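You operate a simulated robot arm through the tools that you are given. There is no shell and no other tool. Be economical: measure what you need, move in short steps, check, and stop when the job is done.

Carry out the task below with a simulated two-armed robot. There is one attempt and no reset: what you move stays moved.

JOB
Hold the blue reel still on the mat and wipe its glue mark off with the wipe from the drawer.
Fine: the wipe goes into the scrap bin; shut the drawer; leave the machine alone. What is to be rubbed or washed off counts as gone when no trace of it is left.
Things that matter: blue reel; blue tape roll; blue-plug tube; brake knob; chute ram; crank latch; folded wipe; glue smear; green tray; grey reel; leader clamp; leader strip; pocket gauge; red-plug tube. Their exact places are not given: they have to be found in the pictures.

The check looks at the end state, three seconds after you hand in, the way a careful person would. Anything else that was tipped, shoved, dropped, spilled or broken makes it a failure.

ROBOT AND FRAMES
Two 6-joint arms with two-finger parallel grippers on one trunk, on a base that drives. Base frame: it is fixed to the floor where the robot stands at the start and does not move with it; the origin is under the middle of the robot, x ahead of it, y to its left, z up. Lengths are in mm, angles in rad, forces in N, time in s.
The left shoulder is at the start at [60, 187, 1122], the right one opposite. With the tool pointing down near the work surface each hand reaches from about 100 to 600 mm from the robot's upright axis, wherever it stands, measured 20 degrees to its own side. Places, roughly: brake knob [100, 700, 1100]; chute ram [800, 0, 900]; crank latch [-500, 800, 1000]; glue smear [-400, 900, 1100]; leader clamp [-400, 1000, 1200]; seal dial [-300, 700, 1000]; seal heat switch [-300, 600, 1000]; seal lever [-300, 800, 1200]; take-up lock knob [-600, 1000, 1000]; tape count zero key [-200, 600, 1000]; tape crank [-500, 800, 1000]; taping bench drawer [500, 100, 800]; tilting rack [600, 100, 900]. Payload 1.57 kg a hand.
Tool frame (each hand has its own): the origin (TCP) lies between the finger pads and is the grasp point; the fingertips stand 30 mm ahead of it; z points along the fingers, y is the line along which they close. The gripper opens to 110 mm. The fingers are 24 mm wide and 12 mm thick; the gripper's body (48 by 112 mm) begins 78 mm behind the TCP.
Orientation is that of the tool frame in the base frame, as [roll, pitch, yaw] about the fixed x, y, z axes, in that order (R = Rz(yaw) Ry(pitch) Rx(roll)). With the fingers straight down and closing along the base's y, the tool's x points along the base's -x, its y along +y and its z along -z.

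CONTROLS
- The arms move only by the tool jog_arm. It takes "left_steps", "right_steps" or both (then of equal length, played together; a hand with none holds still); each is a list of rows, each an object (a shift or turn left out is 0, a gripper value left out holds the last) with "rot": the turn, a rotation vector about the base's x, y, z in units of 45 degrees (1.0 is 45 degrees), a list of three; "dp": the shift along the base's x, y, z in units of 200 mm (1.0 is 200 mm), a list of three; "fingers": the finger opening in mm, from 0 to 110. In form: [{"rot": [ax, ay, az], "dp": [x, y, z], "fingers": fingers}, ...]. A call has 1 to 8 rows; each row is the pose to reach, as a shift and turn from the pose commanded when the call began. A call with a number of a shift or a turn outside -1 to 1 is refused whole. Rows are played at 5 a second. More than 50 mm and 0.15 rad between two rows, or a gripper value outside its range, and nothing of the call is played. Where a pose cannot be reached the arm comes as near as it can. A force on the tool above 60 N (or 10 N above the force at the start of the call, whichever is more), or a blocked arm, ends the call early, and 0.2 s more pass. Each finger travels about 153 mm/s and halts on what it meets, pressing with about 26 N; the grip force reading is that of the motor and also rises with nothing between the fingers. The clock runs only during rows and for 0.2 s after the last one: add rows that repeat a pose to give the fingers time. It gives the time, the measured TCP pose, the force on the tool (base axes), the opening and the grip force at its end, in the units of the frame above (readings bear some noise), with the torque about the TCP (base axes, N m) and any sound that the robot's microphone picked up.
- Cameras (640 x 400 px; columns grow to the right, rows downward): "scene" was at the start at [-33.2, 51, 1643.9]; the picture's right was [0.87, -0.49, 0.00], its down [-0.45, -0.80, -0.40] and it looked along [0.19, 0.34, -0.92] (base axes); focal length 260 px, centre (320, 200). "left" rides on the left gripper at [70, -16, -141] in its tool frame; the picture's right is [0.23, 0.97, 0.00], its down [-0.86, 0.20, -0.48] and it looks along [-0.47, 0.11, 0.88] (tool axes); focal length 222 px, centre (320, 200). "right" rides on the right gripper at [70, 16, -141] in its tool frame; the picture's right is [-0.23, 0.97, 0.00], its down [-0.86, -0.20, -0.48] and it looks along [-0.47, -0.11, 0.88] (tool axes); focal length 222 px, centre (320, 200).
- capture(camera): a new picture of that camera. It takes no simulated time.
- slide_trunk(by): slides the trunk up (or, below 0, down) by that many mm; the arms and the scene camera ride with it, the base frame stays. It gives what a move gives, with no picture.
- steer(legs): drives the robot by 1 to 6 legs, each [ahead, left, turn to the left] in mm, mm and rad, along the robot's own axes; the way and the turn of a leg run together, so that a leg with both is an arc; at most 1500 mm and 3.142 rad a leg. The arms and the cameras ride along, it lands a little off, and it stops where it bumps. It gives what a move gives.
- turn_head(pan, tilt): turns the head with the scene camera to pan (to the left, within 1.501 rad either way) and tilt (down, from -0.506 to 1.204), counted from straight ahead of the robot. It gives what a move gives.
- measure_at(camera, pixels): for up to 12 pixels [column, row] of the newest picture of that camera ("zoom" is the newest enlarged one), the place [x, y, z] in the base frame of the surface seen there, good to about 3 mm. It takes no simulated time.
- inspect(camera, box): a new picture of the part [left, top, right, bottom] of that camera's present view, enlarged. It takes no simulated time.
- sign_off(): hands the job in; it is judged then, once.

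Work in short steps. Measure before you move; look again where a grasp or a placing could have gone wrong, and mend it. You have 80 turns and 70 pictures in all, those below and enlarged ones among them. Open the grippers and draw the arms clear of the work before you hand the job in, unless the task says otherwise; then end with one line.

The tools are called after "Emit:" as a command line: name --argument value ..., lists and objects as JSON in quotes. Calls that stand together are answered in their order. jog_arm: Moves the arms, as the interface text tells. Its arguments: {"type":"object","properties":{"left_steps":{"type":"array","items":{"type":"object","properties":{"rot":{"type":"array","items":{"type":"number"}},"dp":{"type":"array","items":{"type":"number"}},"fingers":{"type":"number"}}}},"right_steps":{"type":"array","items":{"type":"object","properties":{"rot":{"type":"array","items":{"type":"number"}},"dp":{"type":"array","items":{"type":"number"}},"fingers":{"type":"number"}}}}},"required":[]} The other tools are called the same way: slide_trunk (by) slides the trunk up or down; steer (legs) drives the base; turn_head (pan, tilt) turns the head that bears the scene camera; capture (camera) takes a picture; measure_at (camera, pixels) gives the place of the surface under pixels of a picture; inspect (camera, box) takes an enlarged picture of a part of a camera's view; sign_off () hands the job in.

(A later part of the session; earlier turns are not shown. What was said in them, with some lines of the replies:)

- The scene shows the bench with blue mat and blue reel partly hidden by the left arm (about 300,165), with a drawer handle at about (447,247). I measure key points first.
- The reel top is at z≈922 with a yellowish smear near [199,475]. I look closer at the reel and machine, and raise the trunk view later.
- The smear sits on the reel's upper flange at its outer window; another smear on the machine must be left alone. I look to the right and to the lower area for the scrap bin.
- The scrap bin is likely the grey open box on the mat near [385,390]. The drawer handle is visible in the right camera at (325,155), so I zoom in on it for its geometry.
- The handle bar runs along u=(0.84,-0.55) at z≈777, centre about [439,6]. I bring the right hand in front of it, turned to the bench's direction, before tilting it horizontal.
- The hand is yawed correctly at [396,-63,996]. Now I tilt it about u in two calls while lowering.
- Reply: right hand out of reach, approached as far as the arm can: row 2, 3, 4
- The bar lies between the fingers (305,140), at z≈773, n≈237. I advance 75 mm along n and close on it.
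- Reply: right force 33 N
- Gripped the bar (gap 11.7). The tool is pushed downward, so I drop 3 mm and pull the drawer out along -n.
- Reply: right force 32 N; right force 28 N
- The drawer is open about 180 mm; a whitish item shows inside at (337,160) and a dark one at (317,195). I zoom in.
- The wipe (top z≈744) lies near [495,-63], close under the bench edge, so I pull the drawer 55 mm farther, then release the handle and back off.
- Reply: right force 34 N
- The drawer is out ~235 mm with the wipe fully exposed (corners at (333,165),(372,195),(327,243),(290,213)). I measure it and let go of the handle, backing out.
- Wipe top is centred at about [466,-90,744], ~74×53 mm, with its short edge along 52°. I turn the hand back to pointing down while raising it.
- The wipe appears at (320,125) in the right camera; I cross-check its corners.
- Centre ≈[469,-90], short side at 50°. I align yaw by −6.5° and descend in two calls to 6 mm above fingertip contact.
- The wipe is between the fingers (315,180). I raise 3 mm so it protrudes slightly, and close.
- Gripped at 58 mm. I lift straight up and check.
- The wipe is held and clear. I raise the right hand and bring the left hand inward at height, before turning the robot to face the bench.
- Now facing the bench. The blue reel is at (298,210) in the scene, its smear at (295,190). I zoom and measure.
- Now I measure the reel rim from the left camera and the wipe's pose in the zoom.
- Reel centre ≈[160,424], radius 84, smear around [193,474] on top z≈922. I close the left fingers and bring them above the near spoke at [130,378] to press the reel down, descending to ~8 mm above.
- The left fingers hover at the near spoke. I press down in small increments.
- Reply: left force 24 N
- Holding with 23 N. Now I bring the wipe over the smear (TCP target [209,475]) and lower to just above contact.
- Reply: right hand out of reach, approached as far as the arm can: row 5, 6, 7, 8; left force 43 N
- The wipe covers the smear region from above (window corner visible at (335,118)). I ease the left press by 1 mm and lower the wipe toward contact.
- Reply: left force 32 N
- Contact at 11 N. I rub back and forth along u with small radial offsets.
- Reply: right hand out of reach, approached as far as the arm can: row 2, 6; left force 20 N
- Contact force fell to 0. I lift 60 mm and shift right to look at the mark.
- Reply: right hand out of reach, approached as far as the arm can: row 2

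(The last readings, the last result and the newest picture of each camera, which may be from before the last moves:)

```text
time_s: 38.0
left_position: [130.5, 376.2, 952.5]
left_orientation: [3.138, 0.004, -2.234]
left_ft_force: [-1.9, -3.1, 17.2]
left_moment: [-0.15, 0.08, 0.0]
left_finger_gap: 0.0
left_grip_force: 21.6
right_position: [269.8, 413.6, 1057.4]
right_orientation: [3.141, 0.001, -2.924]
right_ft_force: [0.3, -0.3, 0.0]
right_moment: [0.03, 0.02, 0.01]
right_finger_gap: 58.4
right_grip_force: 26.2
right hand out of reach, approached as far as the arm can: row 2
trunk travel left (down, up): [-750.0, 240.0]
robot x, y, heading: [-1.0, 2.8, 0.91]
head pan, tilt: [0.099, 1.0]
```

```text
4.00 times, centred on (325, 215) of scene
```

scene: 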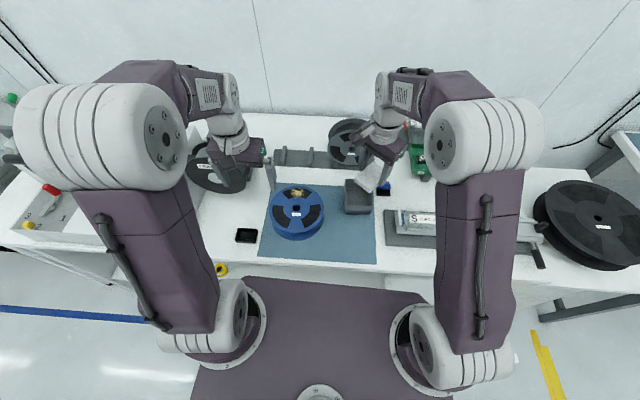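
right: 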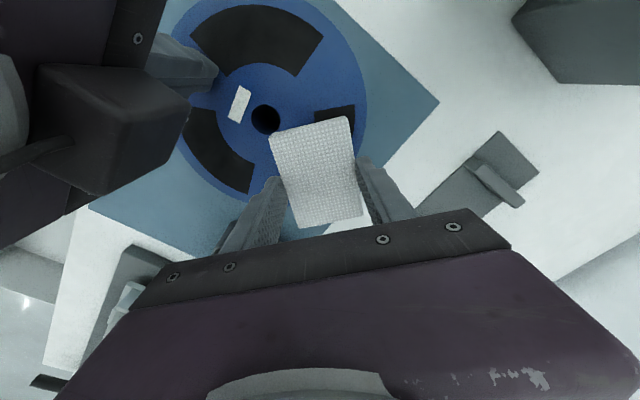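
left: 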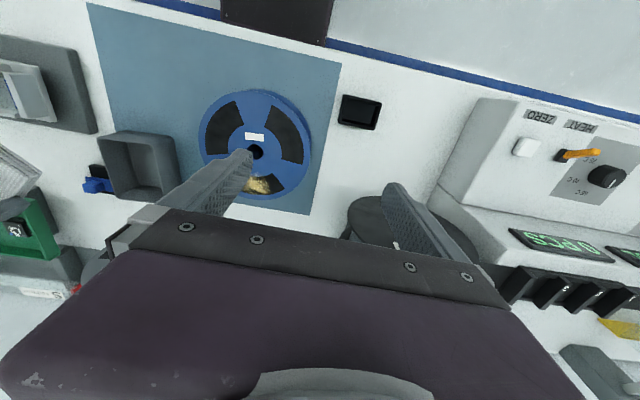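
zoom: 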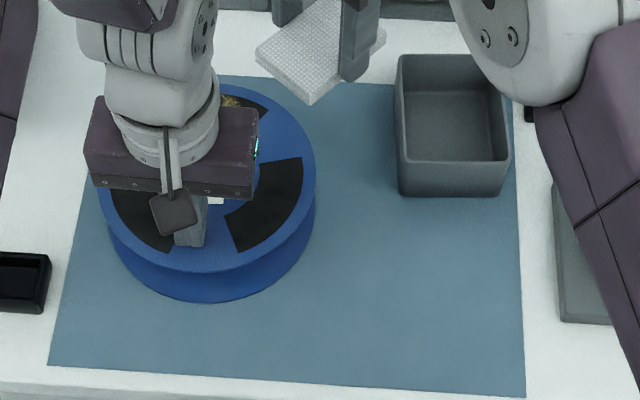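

The mark is still mostly there: the wipe barely pressed at the reach limit. I lift the left hand and shift the robot 100 mm to its left so the right arm reaches well.

Emit:
measure_at --camera "scene" --pixels '[[320, 175]]'

Emit:
jog_arm --left_steps '[{"dp": [0, 0, 0.2]}, {"dp": [0, 0, 0.4]}, {"dp": [0, 0, 0.6]}, {"dp": [0, 0, 0.8]}, {"dp": [0, 0, 0.9]}]'

Emit:
steer --legs '[[0, 100, 0.06]]'

Emit:
capture --camera "right"

Emit:
inspect --camera "scene" --box '[250, 165, 430, 285]'

```text
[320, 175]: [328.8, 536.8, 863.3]
```

```text
time_s: 39.2
left_position: [128.3, 380.4, 1131.7]
left_orientation: [-3.141, 0.002, -2.232]
left_ft_force: [0.7, 0.1, -0.2]
left_moment: [0.0, -0.01, 0.03]
left_finger_gap: 0.0
left_grip_force: 20.7
right_position: [271.1, 414.3, 1056.0]
right_orientation: [3.142, 0.0, -2.924]
right_ft_force: [0.2, -0.2, 0.0]
right_moment: [0.0, 0.04, -0.05]
right_finger_gap: 58.4
right_grip_force: 25.9
trunk travel left (down, up): [-750.0, 240.0]
robot x, y, heading: [-0.1, -3.8, 0.907]
head pan, tilt: [0.099, 1.0]
```

```text
time_s: 40.4
left_position: [24.4, 444.8, 1131.2]
left_orientation: [3.14, 0.001, -2.172]
left_ft_force: [0.3, -0.2, 0.7]
left_moment: [0.02, -0.02, 0.0]
left_finger_gap: 0.0
left_grip_force: 21.2
right_position: [166.0, 489.9, 1055.2]
right_orientation: [-3.139, 0.0, -2.863]
right_ft_force: [0.0, 0.0, 0.6]
right_moment: [0.02, 0.01, 0.01]
right_finger_gap: 58.5
right_grip_force: 25.9
trunk travel left (down, up): [-750.0, 240.0]
robot x, y, heading: [-76.7, 60.3, 0.974]
head pan, tilt: [0.099, 1.0]
```

```text
42 pictures are left
```

right: 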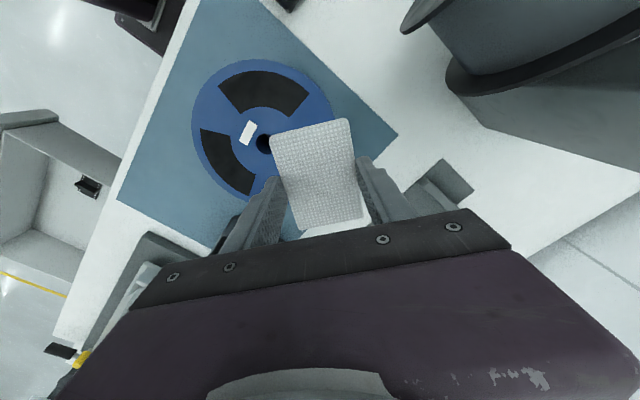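

```text
3.33 times, centred on (340, 225) of scene
```

zoom: 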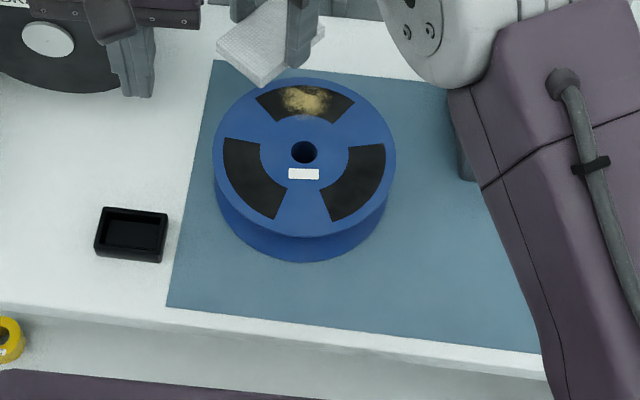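

I measure the smear and rim in the new zoom.

Emit:
measure_at --camera "zoom" --pixels '[[305, 102], [283, 100], [330, 100], [305, 90], [305, 112], [304, 80], [215, 160], [393, 155], [304, 150], [240, 70], [270, 50], [318, 35]]'

```text
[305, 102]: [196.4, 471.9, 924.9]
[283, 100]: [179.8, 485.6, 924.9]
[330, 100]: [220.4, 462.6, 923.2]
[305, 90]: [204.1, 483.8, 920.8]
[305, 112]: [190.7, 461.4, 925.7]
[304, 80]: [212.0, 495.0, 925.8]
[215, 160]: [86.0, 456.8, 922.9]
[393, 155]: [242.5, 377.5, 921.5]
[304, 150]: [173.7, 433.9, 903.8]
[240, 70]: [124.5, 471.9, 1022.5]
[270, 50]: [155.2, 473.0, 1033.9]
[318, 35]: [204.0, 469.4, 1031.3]
```

Smear centre ≈[196,472], ±23 tangentially, ±15 radially. I move the right hand to [211,474] and the left back over [130,378], descending the left to just above the reel.

Emit:
jog_arm --left_steps '[{"dp": [0, 0, 0]}, {"dp": [0.18, -0.11, 0]}, {"dp": [0.36, -0.22, 0]}, {"dp": [0.53, -0.335, 0]}, {"dp": [0.53, -0.335, -0.22]}, {"dp": [0.53, -0.335, -0.44]}, {"dp": [0.53, -0.335, -0.66]}, {"dp": [0.53, -0.335, -0.86]}]' --right_steps '[{"dp": [0.22, -0.08, 0]}, {"dp": [0.22, -0.08, 0]}, {"dp": [0.22, -0.08, 0]}, {"dp": [0.22, -0.08, 0]}, {"dp": [0.22, -0.08, 0]}, {"dp": [0.22, -0.08, 0]}, {"dp": [0.22, -0.08, 0]}, {"dp": [0.22, -0.08, 0]}]'

Emit:
jog_arm --left_steps '[{"dp": [0, 0, -0.03]}, {"dp": [0, 0, -0.045]}, {"dp": [0, 0, -0.05]}, {"dp": [0, 0, -0.05]}, {"dp": [0, 0, -0.05]}]'

```text
time_s: 42.2
left_position: [130.9, 377.8, 960.3]
left_orientation: [-3.141, 0.003, -2.171]
left_ft_force: [0.3, -0.9, 0.1]
left_moment: [0.01, 0.01, 0.01]
left_finger_gap: 0.0
left_grip_force: 21.2
right_position: [208.3, 474.9, 1054.9]
right_orientation: [-3.14, -0.002, -2.86]
right_ft_force: [0.8, -0.1, -1.3]
right_moment: [-0.02, 0.0, -0.02]
right_finger_gap: 58.4
right_grip_force: 25.3
trunk travel left (down, up): [-750.0, 240.0]
robot x, y, heading: [-81.3, 60.8, 0.97]
head pan, tilt: [0.099, 1.0]
```

```text
time_s: 43.4
left_position: [130.0, 377.6, 951.3]
left_orientation: [-3.137, 0.009, -2.171]
left_ft_force: [-0.1, 4.2, 55.9]
left_moment: [-0.18, 0.15, -0.01]
left_finger_gap: 0.0
left_grip_force: 21.4
right_position: [205.0, 470.4, 1058.2]
right_orientation: [3.139, 0.004, -2.861]
right_ft_force: [0.2, -0.7, -0.5]
right_moment: [0.03, 0.02, 0.0]
right_finger_gap: 58.4
right_grip_force: 25.7
trunk travel left (down, up): [-750.0, 240.0]
robot x, y, heading: [-81.5, 59.5, 0.969]
head pan, tilt: [0.099, 1.0]
```

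Left press is 56 N, a bit high; I ease it 1.5 mm while lowering the wipe to contact.

Emit:
jog_arm --left_steps '[{"dp": [0, 0, 0.007]}, {"dp": [0, 0, 0.007]}, {"dp": [0, 0, 0.007]}, {"dp": [0, 0, 0.007]}, {"dp": [0, 0, 0.007]}]' --right_steps '[{"dp": [0, 0, -0.2]}, {"dp": [0, 0, -0.4]}, {"dp": [0, 0, -0.45]}, {"dp": [0, 0, -0.475]}, {"dp": [0, 0, -0.49]}]'

```text
time_s: 44.6
left_position: [130.3, 377.7, 951.4]
left_orientation: [-3.14, 0.008, -2.172]
left_ft_force: [6.5, 7.5, 44.0]
left_moment: [0.01, -0.1, 0.04]
left_finger_gap: 0.2
left_grip_force: 21.8
right_position: [207.4, 473.5, 958.3]
right_orientation: [3.14, 0.0, -2.863]
right_ft_force: [-0.7, 0.1, 0.1]
right_moment: [0.0, 0.04, 0.01]
right_finger_gap: 58.4
right_grip_force: 25.7
trunk travel left (down, up): [-750.0, 240.0]
robot x, y, heading: [-79.4, 58.7, 0.967]
head pan, tilt: [0.099, 1.0]
```

No contact yet at 958, so the wipe slid up a little in the fingers. I lower further by ~2 mm steps.

Emit:
jog_arm --right_steps '[{"dp": [0, 0, -0.008]}, {"dp": [0, 0, -0.015]}, {"dp": [0, 0, -0.015]}]'

```text
time_s: 45.4
left_position: [130.0, 377.0, 952.4]
left_orientation: [-3.14, 0.008, -2.171]
left_ft_force: [11.3, 14.1, 27.4]
left_moment: [0.13, -0.18, 0.04]
left_finger_gap: 0.0
left_grip_force: 21.3
right_position: [207.6, 472.7, 957.6]
right_orientation: [3.135, 0.005, -2.863]
right_ft_force: [-1.9, -0.2, 35.6]
right_moment: [-0.1, 0.19, 0.02]
right_finger_gap: 58.4
right_grip_force: 26.1
trunk travel left (down, up): [-750.0, 240.0]
robot x, y, heading: [-77.8, 57.6, 0.966]
head pan, tilt: [0.099, 1.0]
```

Pressing 36 N. I ease 1 mm and rub along u with moderate strokes.

Emit:
jog_arm --right_steps '[{"dp": [0.08, -0.05, 0.005]}, {"dp": [0, 0, 0.005]}, {"dp": [-0.08, 0.05, 0.005]}, {"dp": [0, 0, 0.005]}, {"dp": [0.08, -0.05, 0.003]}, {"dp": [0, 0, 0.003]}, {"dp": [-0.08, 0.05, 0.003]}, {"dp": [0, 0, 0.003]}]'

```text
time_s: 47.2
left_position: [126.2, 374.2, 952.8]
left_orientation: [3.139, 0.006, -2.17]
left_ft_force: [-3.9, -13.2, 35.6]
left_moment: [-0.56, 0.2, -0.06]
left_finger_gap: 0.0
left_grip_force: 21.3
right_position: [206.0, 471.0, 958.3]
right_orientation: [3.138, 0.003, -2.863]
right_ft_force: [-0.1, 0.1, -0.8]
right_moment: [-0.05, 0.0, -0.03]
right_finger_gap: 58.6
right_grip_force: 26.2
trunk travel left (down, up): [-750.0, 240.0]
robot x, y, heading: [-80.4, 61.2, 0.972]
head pan, tilt: [0.099, 1.0]
```

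Force dropped to 0 again. I look from the right and scene cameras to see wipe and reel.

Emit:
inspect --camera "right" --box '[160, 40, 480, 240]'

Emit:
inspect --camera "scene" --box '[250, 165, 430, 285]'

Emit:
measure_at --camera "zoom" --pixels '[[393, 155], [390, 170], [340, 150], [345, 90], [370, 120]]'

```text
2.00 times, centred on (320, 140) of right
```

zoom: 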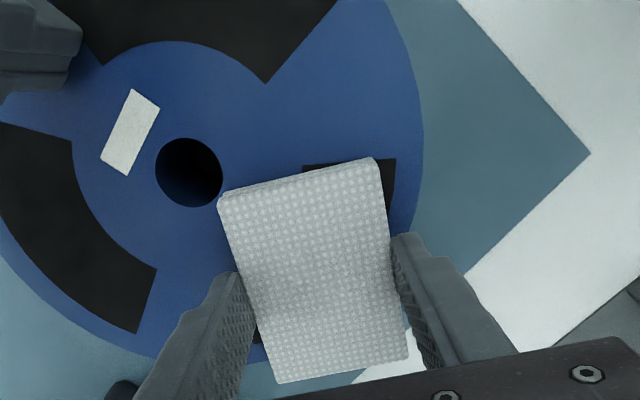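

```text
3.33 times, centred on (340, 225) of scene
```

zoom: 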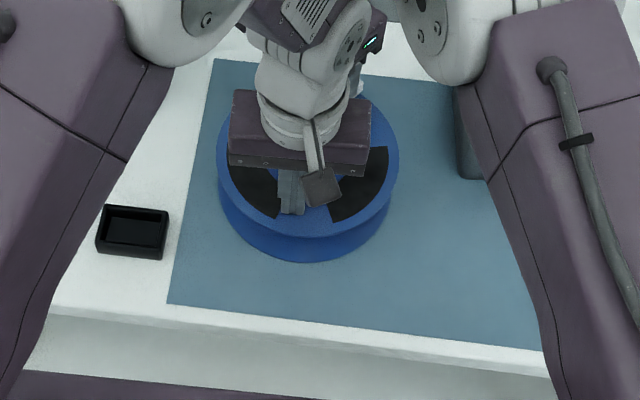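

```text
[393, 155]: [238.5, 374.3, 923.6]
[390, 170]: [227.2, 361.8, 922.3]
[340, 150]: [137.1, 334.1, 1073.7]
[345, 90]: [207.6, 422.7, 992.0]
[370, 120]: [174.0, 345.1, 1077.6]
```

The reel is nearly in place and the wipe covers the mark; the wipe creeps up in the grip under load. I rub again with gentle progressive lowering.

Emit:
jog_arm --right_steps '[{"dp": [0, 0, -0.008]}, {"dp": [0.06, -0.04, -0.008]}, {"dp": [0, 0, -0.01]}, {"dp": [-0.06, 0.04, -0.01]}, {"dp": [0, 0, -0.012]}, {"dp": [0.06, -0.04, -0.012]}, {"dp": [0, 0, -0.013]}, {"dp": [-0.06, 0.04, -0.013]}]'

Emit:
jog_arm --right_steps '[{"dp": [0.06, -0.04, 0]}, {"dp": [0.12, -0.08, 0]}, {"dp": [0.12, -0.08, 0.2]}, {"dp": [0.22, -0.25, 0.35]}, {"dp": [0.37, -0.4, 0.45]}, {"dp": [0.37, -0.4, 0.45]}]'

Emit:
inspect --camera "right" --box '[120, 0, 440, 200]'

```text
time_s: 49.0
left_position: [128.1, 375.0, 951.8]
left_orientation: [3.141, 0.005, -2.17]
left_ft_force: [-6.9, 1.1, 32.2]
left_moment: [-0.09, 0.25, 0.34]
left_finger_gap: 0.0
left_grip_force: 21.6
right_position: [194.9, 476.3, 951.9]
right_orientation: [3.141, 0.005, -2.863]
right_ft_force: [13.7, -4.8, 19.5]
right_moment: [-0.22, -0.57, 0.08]
right_finger_gap: 58.4
right_grip_force: 26.3
trunk travel left (down, up): [-750.0, 240.0]
robot x, y, heading: [-84.2, 56.7, 0.971]
head pan, tilt: [0.099, 1.0]
```

```text
time_s: 50.4
left_position: [127.3, 375.1, 951.7]
left_orientation: [-3.14, 0.006, -2.17]
left_ft_force: [-3.0, -3.7, 38.3]
left_moment: [-0.31, 0.13, 0.05]
left_finger_gap: 0.0
left_grip_force: 21.6
right_position: [268.0, 397.3, 1044.8]
right_orientation: [3.139, 0.003, -2.861]
right_ft_force: [0.9, -0.8, 0.5]
right_moment: [-0.02, 0.0, 0.0]
right_finger_gap: 58.4
right_grip_force: 26.0
trunk travel left (down, up): [-750.0, 240.0]
robot x, y, heading: [-79.3, 57.4, 0.966]
head pan, tilt: [0.099, 1.0]
```

```text
2.00 times, centred on (280, 100) of right
```

zoom: 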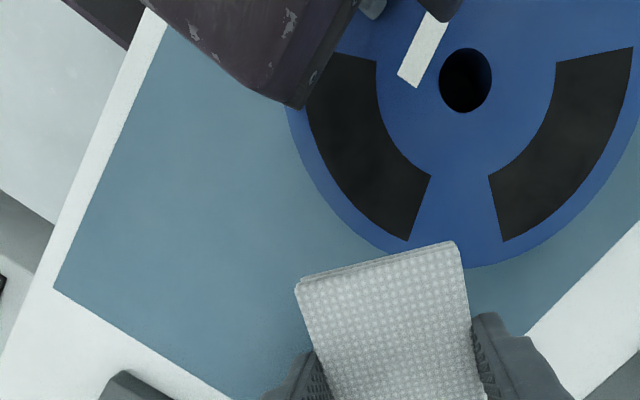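

The mark looks gone from the window. I check enlarged for traces.

Emit:
inspect --camera "right" --box '[330, 0, 450, 140]'

Emit:
jog_arm --left_steps '[{"dp": [0, 0, 0.1]}, {"dp": [0, 0, 0.3]}, {"dp": [0, 0, 0.5]}, {"dp": [0, 0, 0.7]}, {"dp": [-0.1, 0.06, 0.9]}, {"dp": [-0.3, 0.18, 0.92]}, {"dp": [-0.5, 0.3, 0.92]}]'

Emit:
inspect --camera "scene" --box '[290, 175, 390, 255]'

Emit:
inspect --camera "scene" --box '[250, 145, 490, 305]'

```text
2.86 times, centred on (390, 70) of right
```

zoom: 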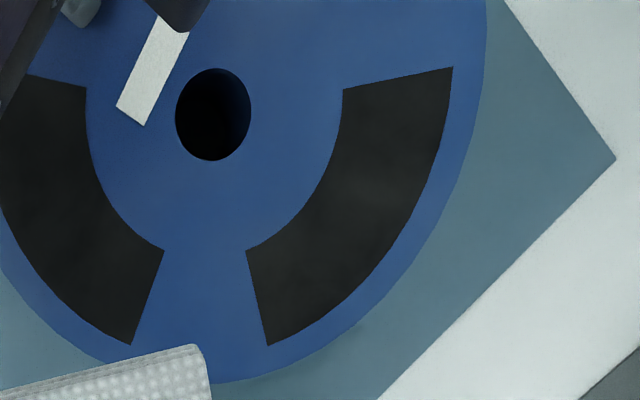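

```text
time_s: 52.0
left_position: [27.5, 440.4, 1135.5]
left_orientation: [-3.142, 0.001, -2.172]
left_ft_force: [0.0, 0.2, -0.2]
left_moment: [-0.01, -0.04, 0.01]
left_finger_gap: 0.0
left_grip_force: 21.0
right_position: [269.2, 400.9, 1043.9]
right_orientation: [-3.14, 0.001, -2.864]
right_ft_force: [-0.1, -0.8, 0.3]
right_moment: [0.0, 0.04, -0.01]
right_finger_gap: 58.4
right_grip_force: 26.4
trunk travel left (down, up): [-750.0, 240.0]
robot x, y, heading: [-80.8, 56.0, 0.971]
head pan, tilt: [0.099, 1.0]
```

```text
5.00 times, centred on (340, 215) of scene
```

zoom: 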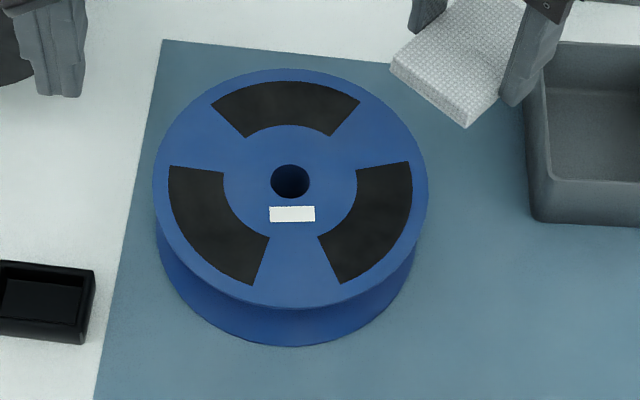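

```text
2.50 times, centred on (370, 225) of scene
```

zoom: 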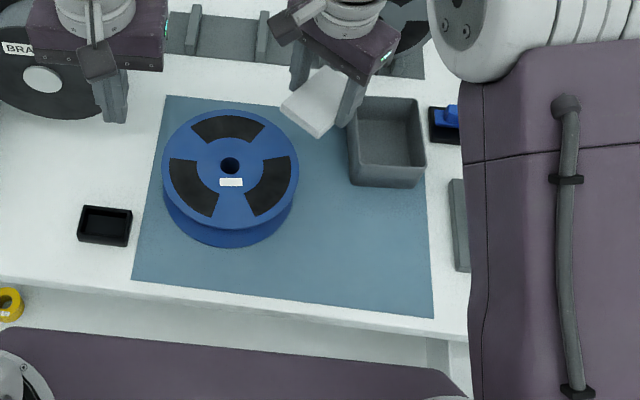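

The reel is clean. I measure the grey box and look around briefly for any other bin.

Emit:
measure_at --camera "zoom" --pixels '[[352, 105], [416, 103], [424, 160], [353, 165], [385, 140], [352, 183], [415, 186], [360, 125], [415, 130]]'

Emit:
turn_head --pan -1.2 --tilt 0.6

Emit:
capture --camera "scene"

Emit:
turn_head --pan 1.5 --tilt 0.6

Emit:
capture --camera "scene"

```text
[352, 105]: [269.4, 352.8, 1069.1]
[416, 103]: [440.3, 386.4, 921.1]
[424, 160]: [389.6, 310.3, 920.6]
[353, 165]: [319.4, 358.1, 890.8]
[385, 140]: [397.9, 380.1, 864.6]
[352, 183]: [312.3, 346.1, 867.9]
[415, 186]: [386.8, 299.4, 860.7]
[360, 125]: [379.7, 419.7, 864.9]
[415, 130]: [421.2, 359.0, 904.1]
```

```text
time_s: 53.5
left_position: [28.6, 440.5, 1135.4]
left_orientation: [3.14, 0.0, -2.172]
left_ft_force: [0.3, -0.9, 0.4]
left_moment: [0.02, -0.01, -0.02]
left_finger_gap: 0.0
left_grip_force: 21.2
right_position: [269.2, 400.5, 1042.2]
right_orientation: [3.141, -0.001, -2.863]
right_ft_force: [0.0, 0.1, -0.2]
right_moment: [0.04, -0.01, -0.03]
right_finger_gap: 58.4
right_grip_force: 25.5
trunk travel left (down, up): [-750.0, 240.0]
robot x, y, heading: [-81.2, 61.1, 0.971]
head pan, tilt: [-1.201, 0.6]
```

```text
34 pictures are left
```

scene: 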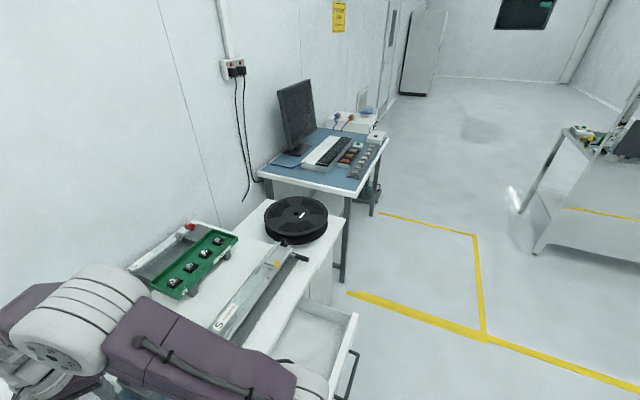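

```text
time_s: 55.9
left_position: [29.4, 440.7, 1135.2]
left_orientation: [-3.142, 0.001, -2.171]
left_ft_force: [-0.8, -0.1, -0.4]
left_moment: [-0.01, 0.0, 0.02]
left_finger_gap: 0.2
left_grip_force: 21.6
right_position: [269.7, 399.7, 1042.4]
right_orientation: [3.14, -0.001, -2.863]
right_ft_force: [-0.2, -0.3, 0.1]
right_moment: [0.01, 0.02, -0.02]
right_finger_gap: 58.3
right_grip_force: 26.0
trunk travel left (down, up): [-750.0, 240.0]
robot x, y, heading: [-82.1, 58.9, 0.968]
head pan, tilt: [1.499, 0.6]
```

```text
33 pictures are left
```

scene: 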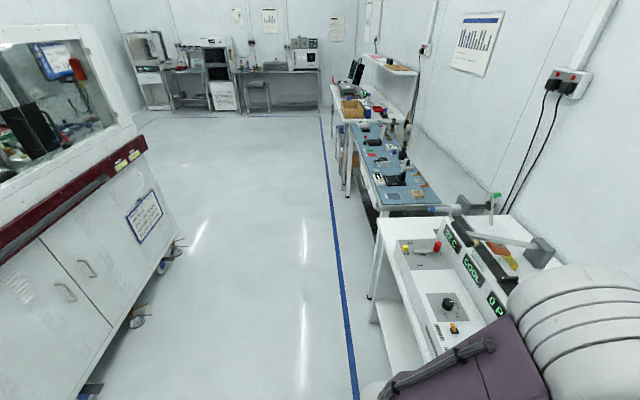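

No other bin is near; the grey open box (rim z≈921, centre ≈[378,371]) is the scrap bin. I rotate the wipe to the box's axes and move over it.

Emit:
jog_arm --right_steps '[{"dp": [0.12, -0.018, 0], "rot": [0, 0, 0.18]}, {"dp": [0.24, -0.036, 0], "rot": [0, 0, 0.36]}, {"dp": [0.36, -0.054, 0], "rot": [0, 0, 0.54]}, {"dp": [0.48, -0.072, 0], "rot": [0, 0, 0.72]}, {"dp": [0.595, -0.09, 0], "rot": [0, 0, 0.9]}, {"dp": [0.595, -0.09, 0], "rot": [0, 0, 0.93]}]'

Emit:
turn_head --pan -0.1 --tilt 1.0

Emit:
capture --camera "scene"

Emit:
capture --camera "right"

```text
time_s: 57.3
left_position: [29.4, 439.2, 1135.6]
left_orientation: [3.141, 0.002, -2.171]
left_ft_force: [1.1, 0.6, 0.0]
left_moment: [0.03, -0.03, 0.03]
left_finger_gap: 0.0
left_grip_force: 21.3
right_position: [390.1, 385.3, 1042.7]
right_orientation: [3.141, 0.0, -2.129]
right_ft_force: [0.2, -0.3, 0.1]
right_moment: [-0.01, -0.02, -0.01]
right_finger_gap: 58.2
right_grip_force: 25.8
trunk travel left (down, up): [-750.0, 240.0]
robot x, y, heading: [-82.7, 57.1, 0.974]
head pan, tilt: [1.499, 0.6]
```

```text
time_s: 58.9
left_position: [30.0, 439.3, 1135.3]
left_orientation: [3.14, 0.0, -2.171]
left_ft_force: [-0.4, -0.4, -0.1]
left_moment: [-0.01, -0.04, -0.01]
left_finger_gap: 0.0
left_grip_force: 21.3
right_position: [388.3, 383.9, 1043.7]
right_orientation: [3.141, 0.001, -2.131]
right_ft_force: [-0.2, -0.1, 0.8]
right_moment: [-0.01, -0.01, -0.01]
right_finger_gap: 58.7
right_grip_force: 25.9
trunk travel left (down, up): [-750.0, 240.0]
robot x, y, heading: [-81.4, 60.6, 0.973]
head pan, tilt: [-0.099, 1.0]
```

```text
32 pictures are left
```

scene: 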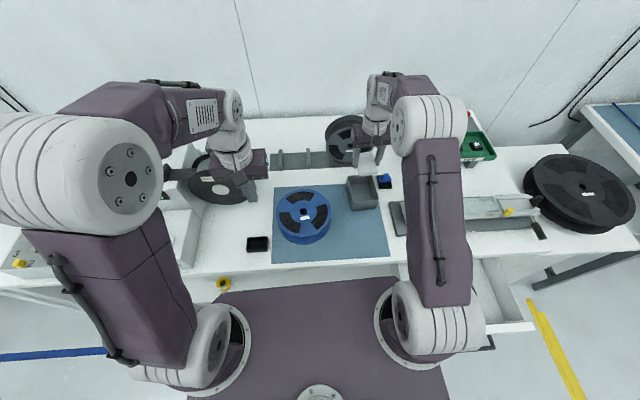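

```text
31 pictures are left
```

right: 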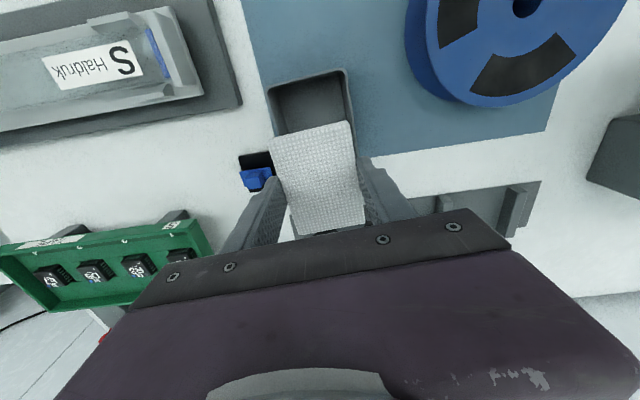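

I measure wipe corners and bin rim from these pictures.

Emit:
measure_at --camera "right" --pixels '[[274, 140], [346, 124], [363, 220], [298, 232], [270, 92], [344, 72], [355, 150], [320, 95]]'

Emit:
inspect --camera "scene" --box '[320, 130, 420, 220]'

Emit:
measure_at --camera "zoom" --pixels '[[175, 300], [370, 295], [185, 350], [385, 345], [180, 325], [378, 325], [275, 318]]'

```text
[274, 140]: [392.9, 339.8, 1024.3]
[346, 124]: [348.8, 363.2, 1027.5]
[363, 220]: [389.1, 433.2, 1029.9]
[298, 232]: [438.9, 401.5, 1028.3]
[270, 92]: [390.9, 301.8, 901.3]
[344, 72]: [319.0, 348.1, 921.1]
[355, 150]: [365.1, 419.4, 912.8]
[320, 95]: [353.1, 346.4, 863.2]
```

```text
4.44 times, centred on (370, 175) of scene
```

zoom: 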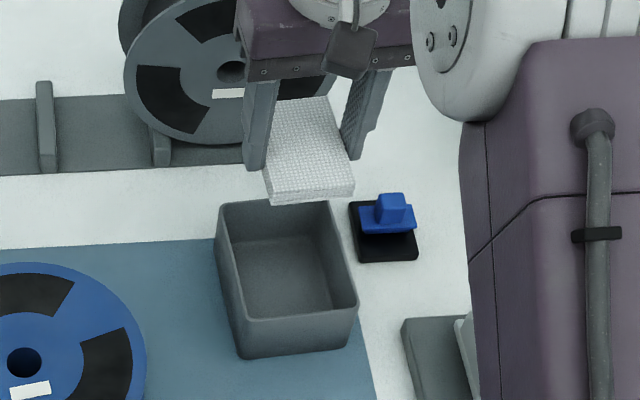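

```text
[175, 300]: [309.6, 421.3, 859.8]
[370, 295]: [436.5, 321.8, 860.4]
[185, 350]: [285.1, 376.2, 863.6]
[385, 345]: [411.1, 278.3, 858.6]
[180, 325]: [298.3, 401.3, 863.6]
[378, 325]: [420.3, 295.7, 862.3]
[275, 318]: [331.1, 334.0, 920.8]
```

The wipe is centred on the TCP now. I verify rim corners.

Emit:
measure_at --camera "zoom" --pixels '[[223, 208], [327, 204], [354, 305], [243, 319], [290, 270], [226, 250], [345, 250]]'

```text
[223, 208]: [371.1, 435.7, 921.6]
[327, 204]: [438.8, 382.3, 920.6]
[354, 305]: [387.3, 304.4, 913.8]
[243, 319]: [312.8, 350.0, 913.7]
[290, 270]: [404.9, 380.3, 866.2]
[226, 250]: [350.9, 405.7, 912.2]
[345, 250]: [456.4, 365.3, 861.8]
```

Bin centre is [377.5,368]. I shift onto it, lower fingertips to just above the rim, and release.

Emit:
jog_arm --right_steps '[{"dp": [-0.057, -0.078, -0.1]}, {"dp": [-0.057, -0.078, -0.3]}, {"dp": [-0.057, -0.078, -0.44]}, {"dp": [-0.057, -0.078, -0.44]}]'

Emit:
inspect --camera "scene" --box '[320, 130, 420, 220]'

```text
time_s: 59.9
left_position: [28.8, 439.8, 1135.8]
left_orientation: [-3.14, 0.003, -2.172]
left_ft_force: [0.0, 0.5, -0.5]
left_moment: [0.01, 0.01, 0.01]
left_finger_gap: 0.2
left_grip_force: 20.6
right_position: [377.7, 367.0, 954.9]
right_orientation: [3.141, 0.002, -2.129]
right_ft_force: [-0.8, -0.5, -0.1]
right_moment: [-0.02, -0.02, 0.02]
right_finger_gap: 58.5
right_grip_force: 26.0
trunk travel left (down, up): [-750.0, 240.0]
robot x, y, heading: [-82.1, 56.1, 0.962]
head pan, tilt: [-0.099, 1.0]
```

```text
4.44 times, centred on (370, 175) of scene
```

zoom: 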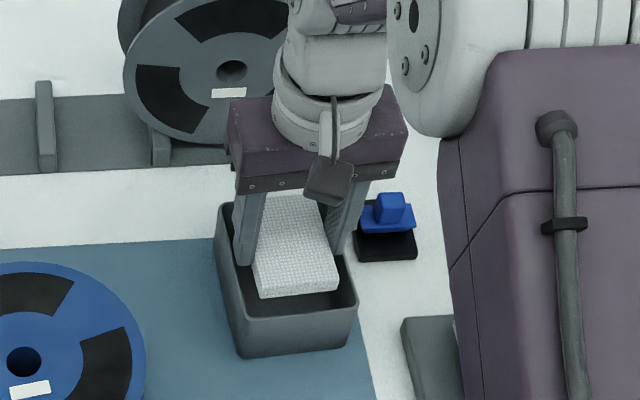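

Well centred over the bin. I open and lift.

Emit:
jog_arm --right_steps '[{"fingers": 80}, {"fingers": 80}, {"fingers": 80}, {"dp": [0, 0, 0.2]}, {"dp": [0, 0, 0.4]}, {"dp": [0, 0, 0.6]}, {"dp": [0, 0, 0.7]}]'

Emit:
capture --camera "right"

```text
time_s: 61.5
left_position: [28.8, 440.1, 1136.2]
left_orientation: [-3.141, 0.001, -2.172]
left_ft_force: [-0.2, -0.5, -0.3]
left_moment: [0.01, 0.0, 0.0]
left_finger_gap: 0.2
left_grip_force: 20.8
right_position: [379.3, 368.8, 1095.5]
right_orientation: [-3.141, 0.001, -2.131]
right_ft_force: [-0.1, 0.4, -0.2]
right_moment: [-0.02, 0.0, -0.03]
right_finger_gap: 79.9
right_grip_force: 0.1
trunk travel left (down, up): [-750.0, 240.0]
robot x, y, heading: [-83.9, 55.6, 0.971]
head pan, tilt: [-0.099, 1.0]
```

```text
28 pictures are left
```

right: 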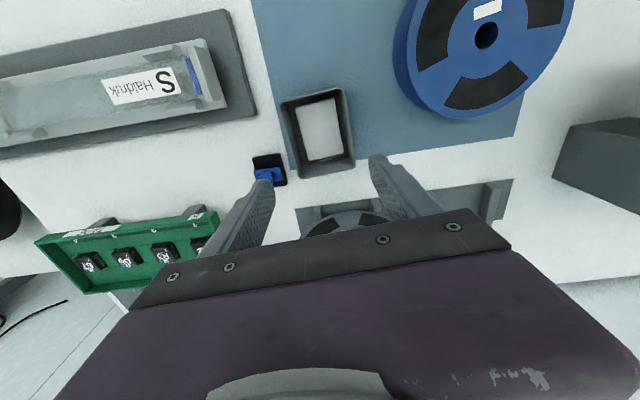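

The wipe lies in the bin. Next I turn the robot back to the right to shut the drawer.

Emit:
steer --legs '[[0, 0, -0.95]]'

Emit:
turn_head --pan 0.0 --tilt 1.2

Emit:
capture --camera "scene"

```text
time_s: 64.4
left_position: [295.0, 182.1, 1135.7]
left_orientation: [-3.14, 0.003, 3.138]
left_ft_force: [0.1, -0.4, -0.7]
left_moment: [0.0, -0.01, 0.02]
left_finger_gap: 0.0
left_grip_force: 21.1
right_position: [432.9, -148.8, 1094.8]
right_orientation: [-3.141, -0.001, -3.106]
right_ft_force: [0.8, 0.6, 0.0]
right_moment: [-0.04, 0.01, 0.01]
right_finger_gap: 80.1
right_grip_force: 0.0
trunk travel left (down, up): [-750.0, 240.0]
robot x, y, heading: [-78.9, 60.1, -0.005]
head pan, tilt: [-0.099, 1.0]
```

```text
time_s: 65.1
left_position: [296.0, 181.2, 1135.9]
left_orientation: [3.141, 0.003, 3.138]
left_ft_force: [-0.4, -0.5, 0.0]
left_moment: [0.02, -0.02, 0.02]
left_finger_gap: 0.0
left_grip_force: 21.3
right_position: [433.8, -147.7, 1094.6]
right_orientation: [3.141, -0.002, -3.105]
right_ft_force: [0.3, 0.5, 0.0]
right_moment: [0.03, 0.05, 0.05]
right_finger_gap: 80.1
right_grip_force: 0.1
trunk travel left (down, up): [-750.0, 240.0]
robot x, y, heading: [-82.8, 60.2, -0.003]
head pan, tilt: [0.0, 1.201]
```

```text
27 pictures are left
```

scene: 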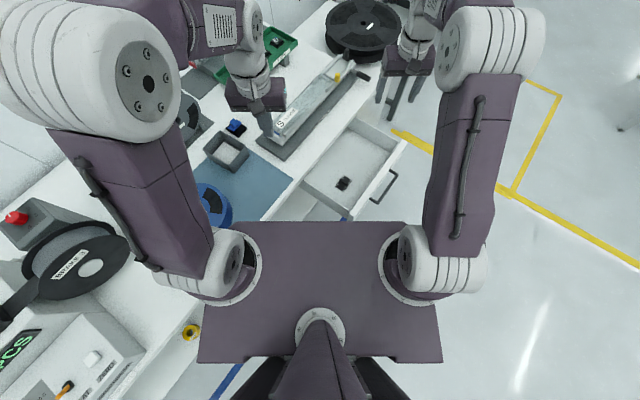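

Emit:
measure_at --camera "scene" --pixels '[[394, 174], [374, 200], [385, 187], [398, 150], [360, 205], [380, 175]]'

```text
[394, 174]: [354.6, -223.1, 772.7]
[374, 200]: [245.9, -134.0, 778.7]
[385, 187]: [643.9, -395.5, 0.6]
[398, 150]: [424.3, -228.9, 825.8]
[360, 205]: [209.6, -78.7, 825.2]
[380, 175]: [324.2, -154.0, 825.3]
```

The handle bar now sits around [300,-178,775] (n≈14). I close the right fingers, align, and come down outside the bar to push it in.

Emit:
jog_arm --right_steps '[{"dp": [-0.19, -0.087, 0], "rot": [0, 0, -0.18], "fingers": 0}, {"dp": [-0.38, -0.174, 0], "rot": [0, 0, -0.36]}, {"dp": [-0.57, -0.26, 0], "rot": [0, 0, -0.54]}, {"dp": [-0.76, -0.345, 0], "rot": [0, 0, -0.72]}, {"dp": [-0.76, -0.345, -0.2], "rot": [0, 0, -0.78]}, {"dp": [-0.76, -0.345, -0.4], "rot": [0, 0, -0.78]}, {"dp": [-0.76, -0.345, -0.6], "rot": [0, 0, -0.78]}, {"dp": [-0.76, -0.345, -0.6], "rot": [0, 0, -0.78]}]'

Emit:
inspect --camera "scene" --box '[280, 100, 460, 230]'

Emit:
capture --camera "right"

```text
time_s: 66.9
left_position: [295.0, 182.4, 1135.8]
left_orientation: [-3.142, 0.001, 3.139]
left_ft_force: [0.5, 0.6, 0.2]
left_moment: [-0.03, 0.01, 0.02]
left_finger_gap: 0.0
left_grip_force: 21.7
right_position: [283.4, -218.1, 974.4]
right_orientation: [3.14, -0.002, 2.566]
right_ft_force: [0.1, -0.5, 0.2]
right_moment: [-0.01, -0.01, 0.01]
right_finger_gap: 0.0
right_grip_force: 20.7
trunk travel left (down, up): [-750.0, 240.0]
robot x, y, heading: [-83.0, 58.6, 0.003]
head pan, tilt: [0.0, 1.201]
```

```text
3.08 times, centred on (370, 165) of scene
```

zoom: 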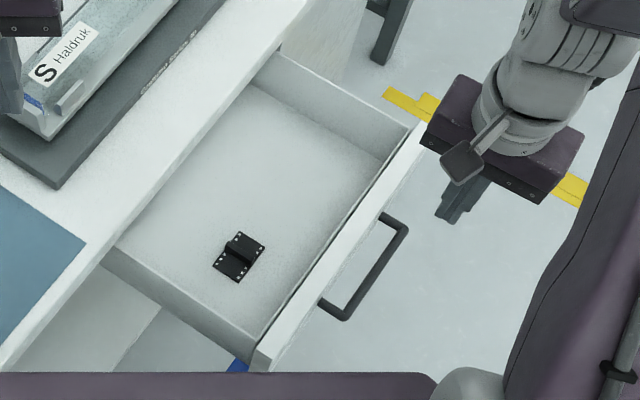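

```text
25 pictures are left
```

right: 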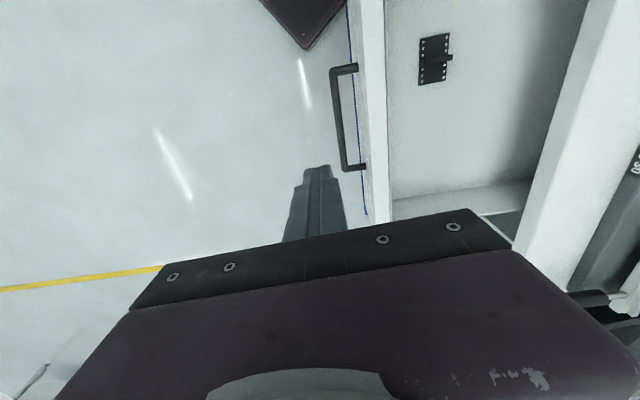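

I measure the bar from the right camera.

Emit:
measure_at --camera "right" --pixels '[[335, 80], [339, 120], [345, 160], [366, 120], [376, 120]]'

```text
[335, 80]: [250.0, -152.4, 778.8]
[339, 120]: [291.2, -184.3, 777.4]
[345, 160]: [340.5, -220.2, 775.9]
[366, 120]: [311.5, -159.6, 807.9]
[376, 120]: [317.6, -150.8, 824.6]
```

The bar is at n≈5, u≈351; the fingers at n≈-28 clear it. I lower to z≈793.

Emit:
jog_arm --right_steps '[{"dp": [0, 0, -0.2]}, {"dp": [0, 0, -0.4]}, {"dp": [0, 0, -0.6]}, {"dp": [0, 0, -0.8]}, {"dp": [0, 0, -0.905]}, {"dp": [0, 0, -0.905]}]'

Emit:
jog_arm --right_steps '[{"dp": [0.05, 0.08, 0]}, {"dp": [0.15, 0.23, 0]}, {"dp": [0.25, 0.384, 0]}, {"dp": [0.35, 0.537, 0]}, {"dp": [0.45, 0.69, 0]}, {"dp": [0.53, 0.813, 0]}, {"dp": [0.53, 0.813, 0]}]'

Emit:
capture --camera "scene"

```text
time_s: 68.3
left_position: [295.7, 182.1, 1135.7]
left_orientation: [-3.141, 0.001, 3.138]
left_ft_force: [0.5, 0.0, 0.6]
left_moment: [0.04, 0.03, -0.01]
left_finger_gap: 0.0
left_grip_force: 21.0
right_position: [282.5, -216.9, 793.3]
right_orientation: [-3.142, 0.001, 2.566]
right_ft_force: [-0.6, 0.1, 0.0]
right_moment: [0.01, -0.01, 0.02]
right_finger_gap: 0.0
right_grip_force: 21.8
trunk travel left (down, up): [-750.0, 240.0]
robot x, y, heading: [-81.6, 57.6, -0.006]
head pan, tilt: [0.0, 1.201]
```

```text
time_s: 69.9
left_position: [296.1, 182.2, 1136.1]
left_orientation: [-3.141, 0.001, 3.139]
left_ft_force: [0.3, -0.4, -0.1]
left_moment: [0.01, 0.02, 0.02]
left_finger_gap: 0.3
left_grip_force: 20.8
right_position: [387.1, -51.0, 794.4]
right_orientation: [-3.14, 0.001, 2.567]
right_ft_force: [0.4, -0.5, 0.0]
right_moment: [0.01, 0.0, -0.03]
right_finger_gap: 0.0
right_grip_force: 21.0
trunk travel left (down, up): [-750.0, 240.0]
robot x, y, heading: [-80.8, 59.7, 0.001]
head pan, tilt: [0.0, 1.201]
```

```text
24 pictures are left
```

scene: 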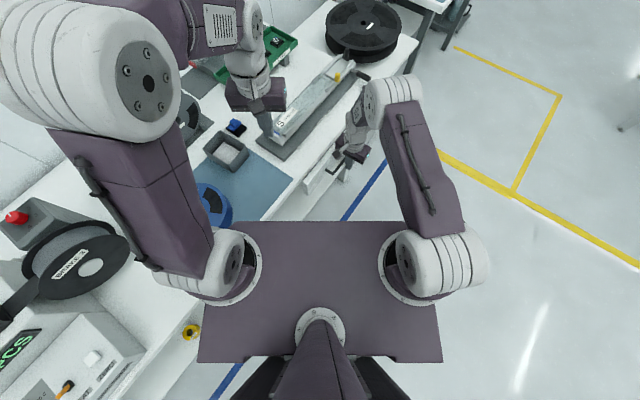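

The drawer is mostly in (hand n≈169). I push the last ~50 mm gently until it stops.

Emit:
jog_arm --right_steps '[{"dp": [0.06, 0.092, 0]}, {"dp": [0.1, 0.155, 0]}, {"dp": [0.126, 0.193, 0]}, {"dp": [0.14, 0.215, 0]}, {"dp": [0.148, 0.226, 0]}, {"dp": [0.153, 0.235, 0]}, {"dp": [0.153, 0.235, 0]}]'

Emit:
inspect --camera "scene" --box '[260, 100, 420, 220]'

```text
time_s: 71.5
left_position: [294.6, 180.9, 1137.1]
left_orientation: [3.139, 0.001, 3.14]
left_ft_force: [0.7, 0.1, -0.5]
left_moment: [-0.05, -0.01, -0.02]
left_finger_gap: 0.0
left_grip_force: 21.5
right_position: [416.4, -8.5, 793.9]
right_orientation: [3.141, -0.001, 2.566]
right_ft_force: [-5.5, -7.0, 0.3]
right_moment: [-0.16, 0.08, -0.08]
right_finger_gap: 0.0
right_grip_force: 21.5
trunk travel left (down, up): [-750.0, 240.0]
robot x, y, heading: [-81.7, 58.1, -0.004]
head pan, tilt: [0.0, 1.201]
```

```text
3.33 times, centred on (340, 160) of scene
```

zoom: 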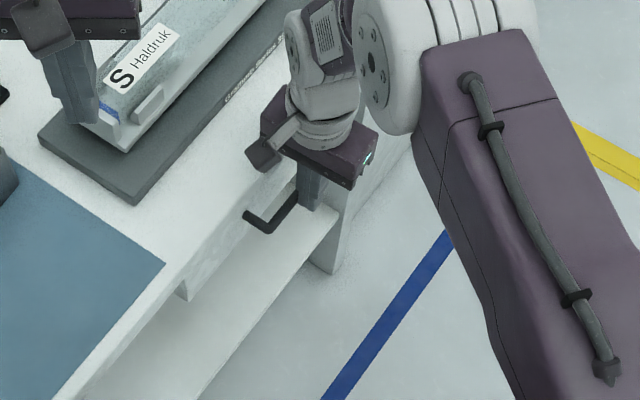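

Hand n≈220 with 9 N resistance. I push a few mm more to confirm the stop.

Emit:
jog_arm --right_steps '[{"dp": [0.005, 0.0085, 0]}, {"dp": [0.01, 0.017, 0]}, {"dp": [0.01, 0.017, 0]}]'

```text
time_s: 72.3
left_position: [293.8, 177.3, 1136.7]
left_orientation: [3.137, 0.004, 3.136]
left_ft_force: [-0.1, 0.7, 0.2]
left_moment: [-0.03, -0.03, 0.02]
left_finger_gap: 0.1
left_grip_force: 21.0
right_position: [415.7, -7.7, 793.7]
right_orientation: [3.141, -0.004, 2.564]
right_ft_force: [-12.9, -30.1, 7.2]
right_moment: [-0.7, 0.2, -0.42]
right_finger_gap: 0.0
right_grip_force: 21.1
trunk travel left (down, up): [-750.0, 240.0]
robot x, y, heading: [-82.1, 57.0, 0.0]
head pan, tilt: [0.0, 1.201]
```

It is at its stop (33 N, no travel). I back off, rise and open both grippers.

Emit:
jog_arm --right_steps '[{"dp": [-0.08, -0.12, 0]}, {"dp": [-0.2, -0.3, 0]}, {"dp": [-0.3, -0.46, 0]}, {"dp": [-0.3, -0.46, 0.22]}, {"dp": [-0.3, -0.46, 0.44]}, {"dp": [-0.3, -0.46, 0.66]}, {"dp": [-0.3, -0.46, 0.88], "fingers": 80}, {"dp": [-0.3, -0.46, 1.0], "fingers": 80}]' --left_steps '[{}, {}, {}, {}, {}, {"dp": [-0.1, 0, 0.1]}, {"dp": [-0.2, 0, 0.2], "fingers": 80}, {"dp": [-0.2, 0, 0.2], "fingers": 80}]'

Emit:
turn_head --pan 0.5 --tilt 1.0

Emit:
capture --camera "scene"

Emit:
capture --camera "right"

Emit:
capture --camera "left"

```text
time_s: 74.1
left_position: [255.3, 181.6, 1175.3]
left_orientation: [-3.141, 0.001, 3.138]
left_ft_force: [0.8, -0.5, 0.0]
left_moment: [-0.02, -0.03, -0.03]
left_finger_gap: 80.3
left_grip_force: 0.0
right_position: [359.2, -97.3, 991.9]
right_orientation: [3.142, 0.002, 2.566]
right_ft_force: [0.7, 0.0, -0.7]
right_moment: [0.0, 0.04, 0.0]
right_finger_gap: 80.0
right_grip_force: 0.0
trunk travel left (down, up): [-750.0, 240.0]
robot x, y, heading: [-79.1, 59.0, -0.006]
head pan, tilt: [0.0, 1.201]
```

```text
time_s: 75.1
left_position: [254.8, 181.9, 1175.2]
left_orientation: [3.141, 0.003, 3.138]
left_ft_force: [0.1, 0.0, -0.5]
left_moment: [0.01, 0.03, -0.02]
left_finger_gap: 80.0
left_grip_force: 0.1
right_position: [357.8, -95.9, 991.0]
right_orientation: [-3.14, -0.001, 2.566]
right_ft_force: [-0.6, -0.5, -0.4]
right_moment: [-0.02, -0.01, -0.01]
right_finger_gap: 80.0
right_grip_force: 0.0
trunk travel left (down, up): [-750.0, 240.0]
robot x, y, heading: [-81.1, 58.5, -0.001]
head pan, tilt: [0.499, 1.0]
```

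```text
22 pictures are left
```

scene: 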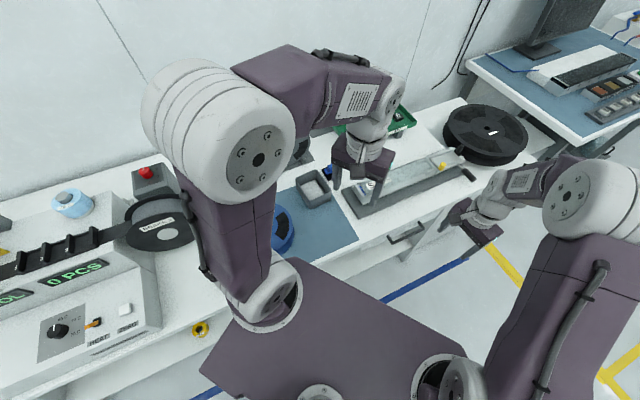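

```text
21 pictures are left
```

right: 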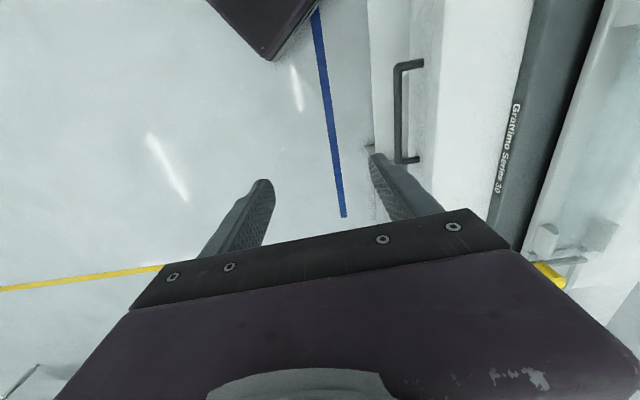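

```text
20 pictures are left
```

left: 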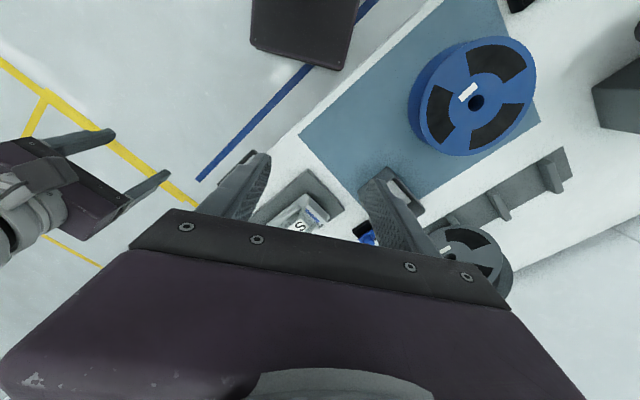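

Drawer looks shut. I verify the handle's position, and zoom on the reel once more for traces.

Emit:
measure_at --camera "right" --pixels '[[398, 75], [398, 115], [402, 155], [418, 120]]'

Emit:
inspect --camera "left" --box '[400, 25, 550, 165]'

Emit:
inspect --camera "scene" --box '[250, 150, 450, 270]'

```text
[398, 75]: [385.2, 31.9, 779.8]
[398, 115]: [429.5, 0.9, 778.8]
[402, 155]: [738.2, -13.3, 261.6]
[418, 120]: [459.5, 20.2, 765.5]
```

```text
2.86 times, centred on (475, 95) of left
```

zoom: 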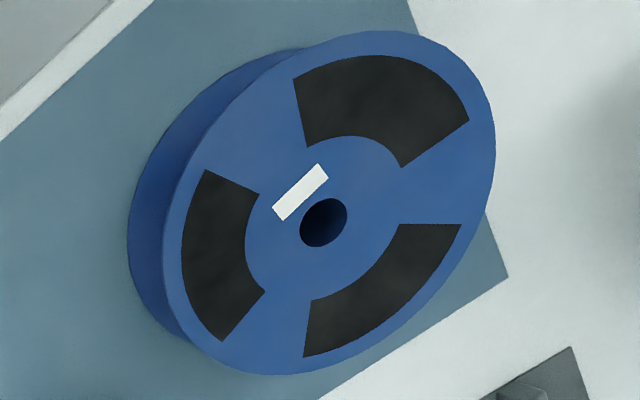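

```text
3.20 times, centred on (350, 210) of scene
```

zoom: 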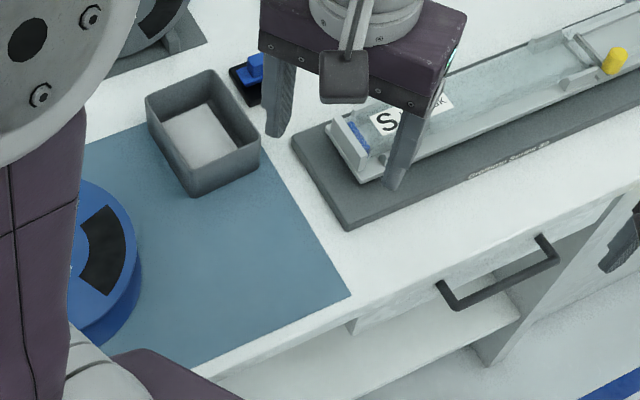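

The reel is spotless and the wipe is in the bin. I confirm the drawer front plane (initially n≈273).

Emit:
measure_at --camera "zoom" --pixels '[[400, 310], [420, 300], [570, 230], [590, 222], [500, 265], [495, 290], [460, 303]]'

Emit:
inspect --camera "right" --box '[340, 20, 480, 200]'

Emit:
measure_at --camera "zoom" --pixels '[[245, 120], [260, 220], [265, 300], [245, 280], [325, 200], [215, 200]]'

```text
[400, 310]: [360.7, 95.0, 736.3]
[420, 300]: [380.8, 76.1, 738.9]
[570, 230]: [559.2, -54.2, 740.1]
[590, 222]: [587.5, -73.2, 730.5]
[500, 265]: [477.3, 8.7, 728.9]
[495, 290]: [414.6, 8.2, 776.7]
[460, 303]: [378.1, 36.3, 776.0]
```

```text
2.22 times, centred on (410, 110) of right
```

zoom: 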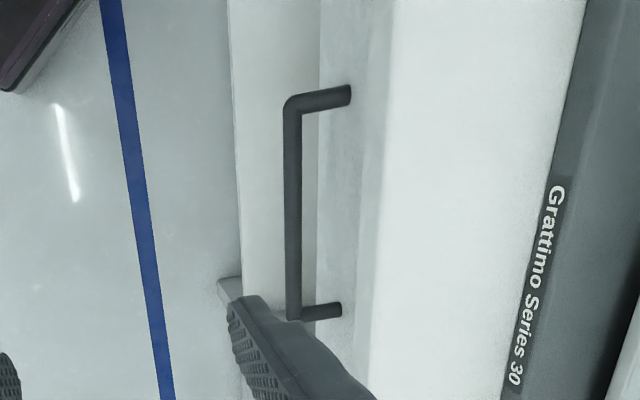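

```text
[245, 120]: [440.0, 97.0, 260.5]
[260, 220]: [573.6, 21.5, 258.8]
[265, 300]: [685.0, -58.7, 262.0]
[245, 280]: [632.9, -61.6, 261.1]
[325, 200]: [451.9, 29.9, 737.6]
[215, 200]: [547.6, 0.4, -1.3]
```

The drawer front reads n≈270–272, matching its first closed position within noise. The mark is gone, the wipe is in the bin and the grippers are open and clear, so I hand in.

Emit:
sign_off

```text
The job is handed in.
```

I wiped the glue mark off the blue reel and no trace shows in the close-up pictures. The reel shifted about 3 mm on the mat during the rubbing. The wipe is in the grey open box on the mat; it has no label, but I took it as the scrap bin because I saw no other bin nearby. The drawer is shut against its stop, the machine was not touched, and the arms are clear with open grippers.
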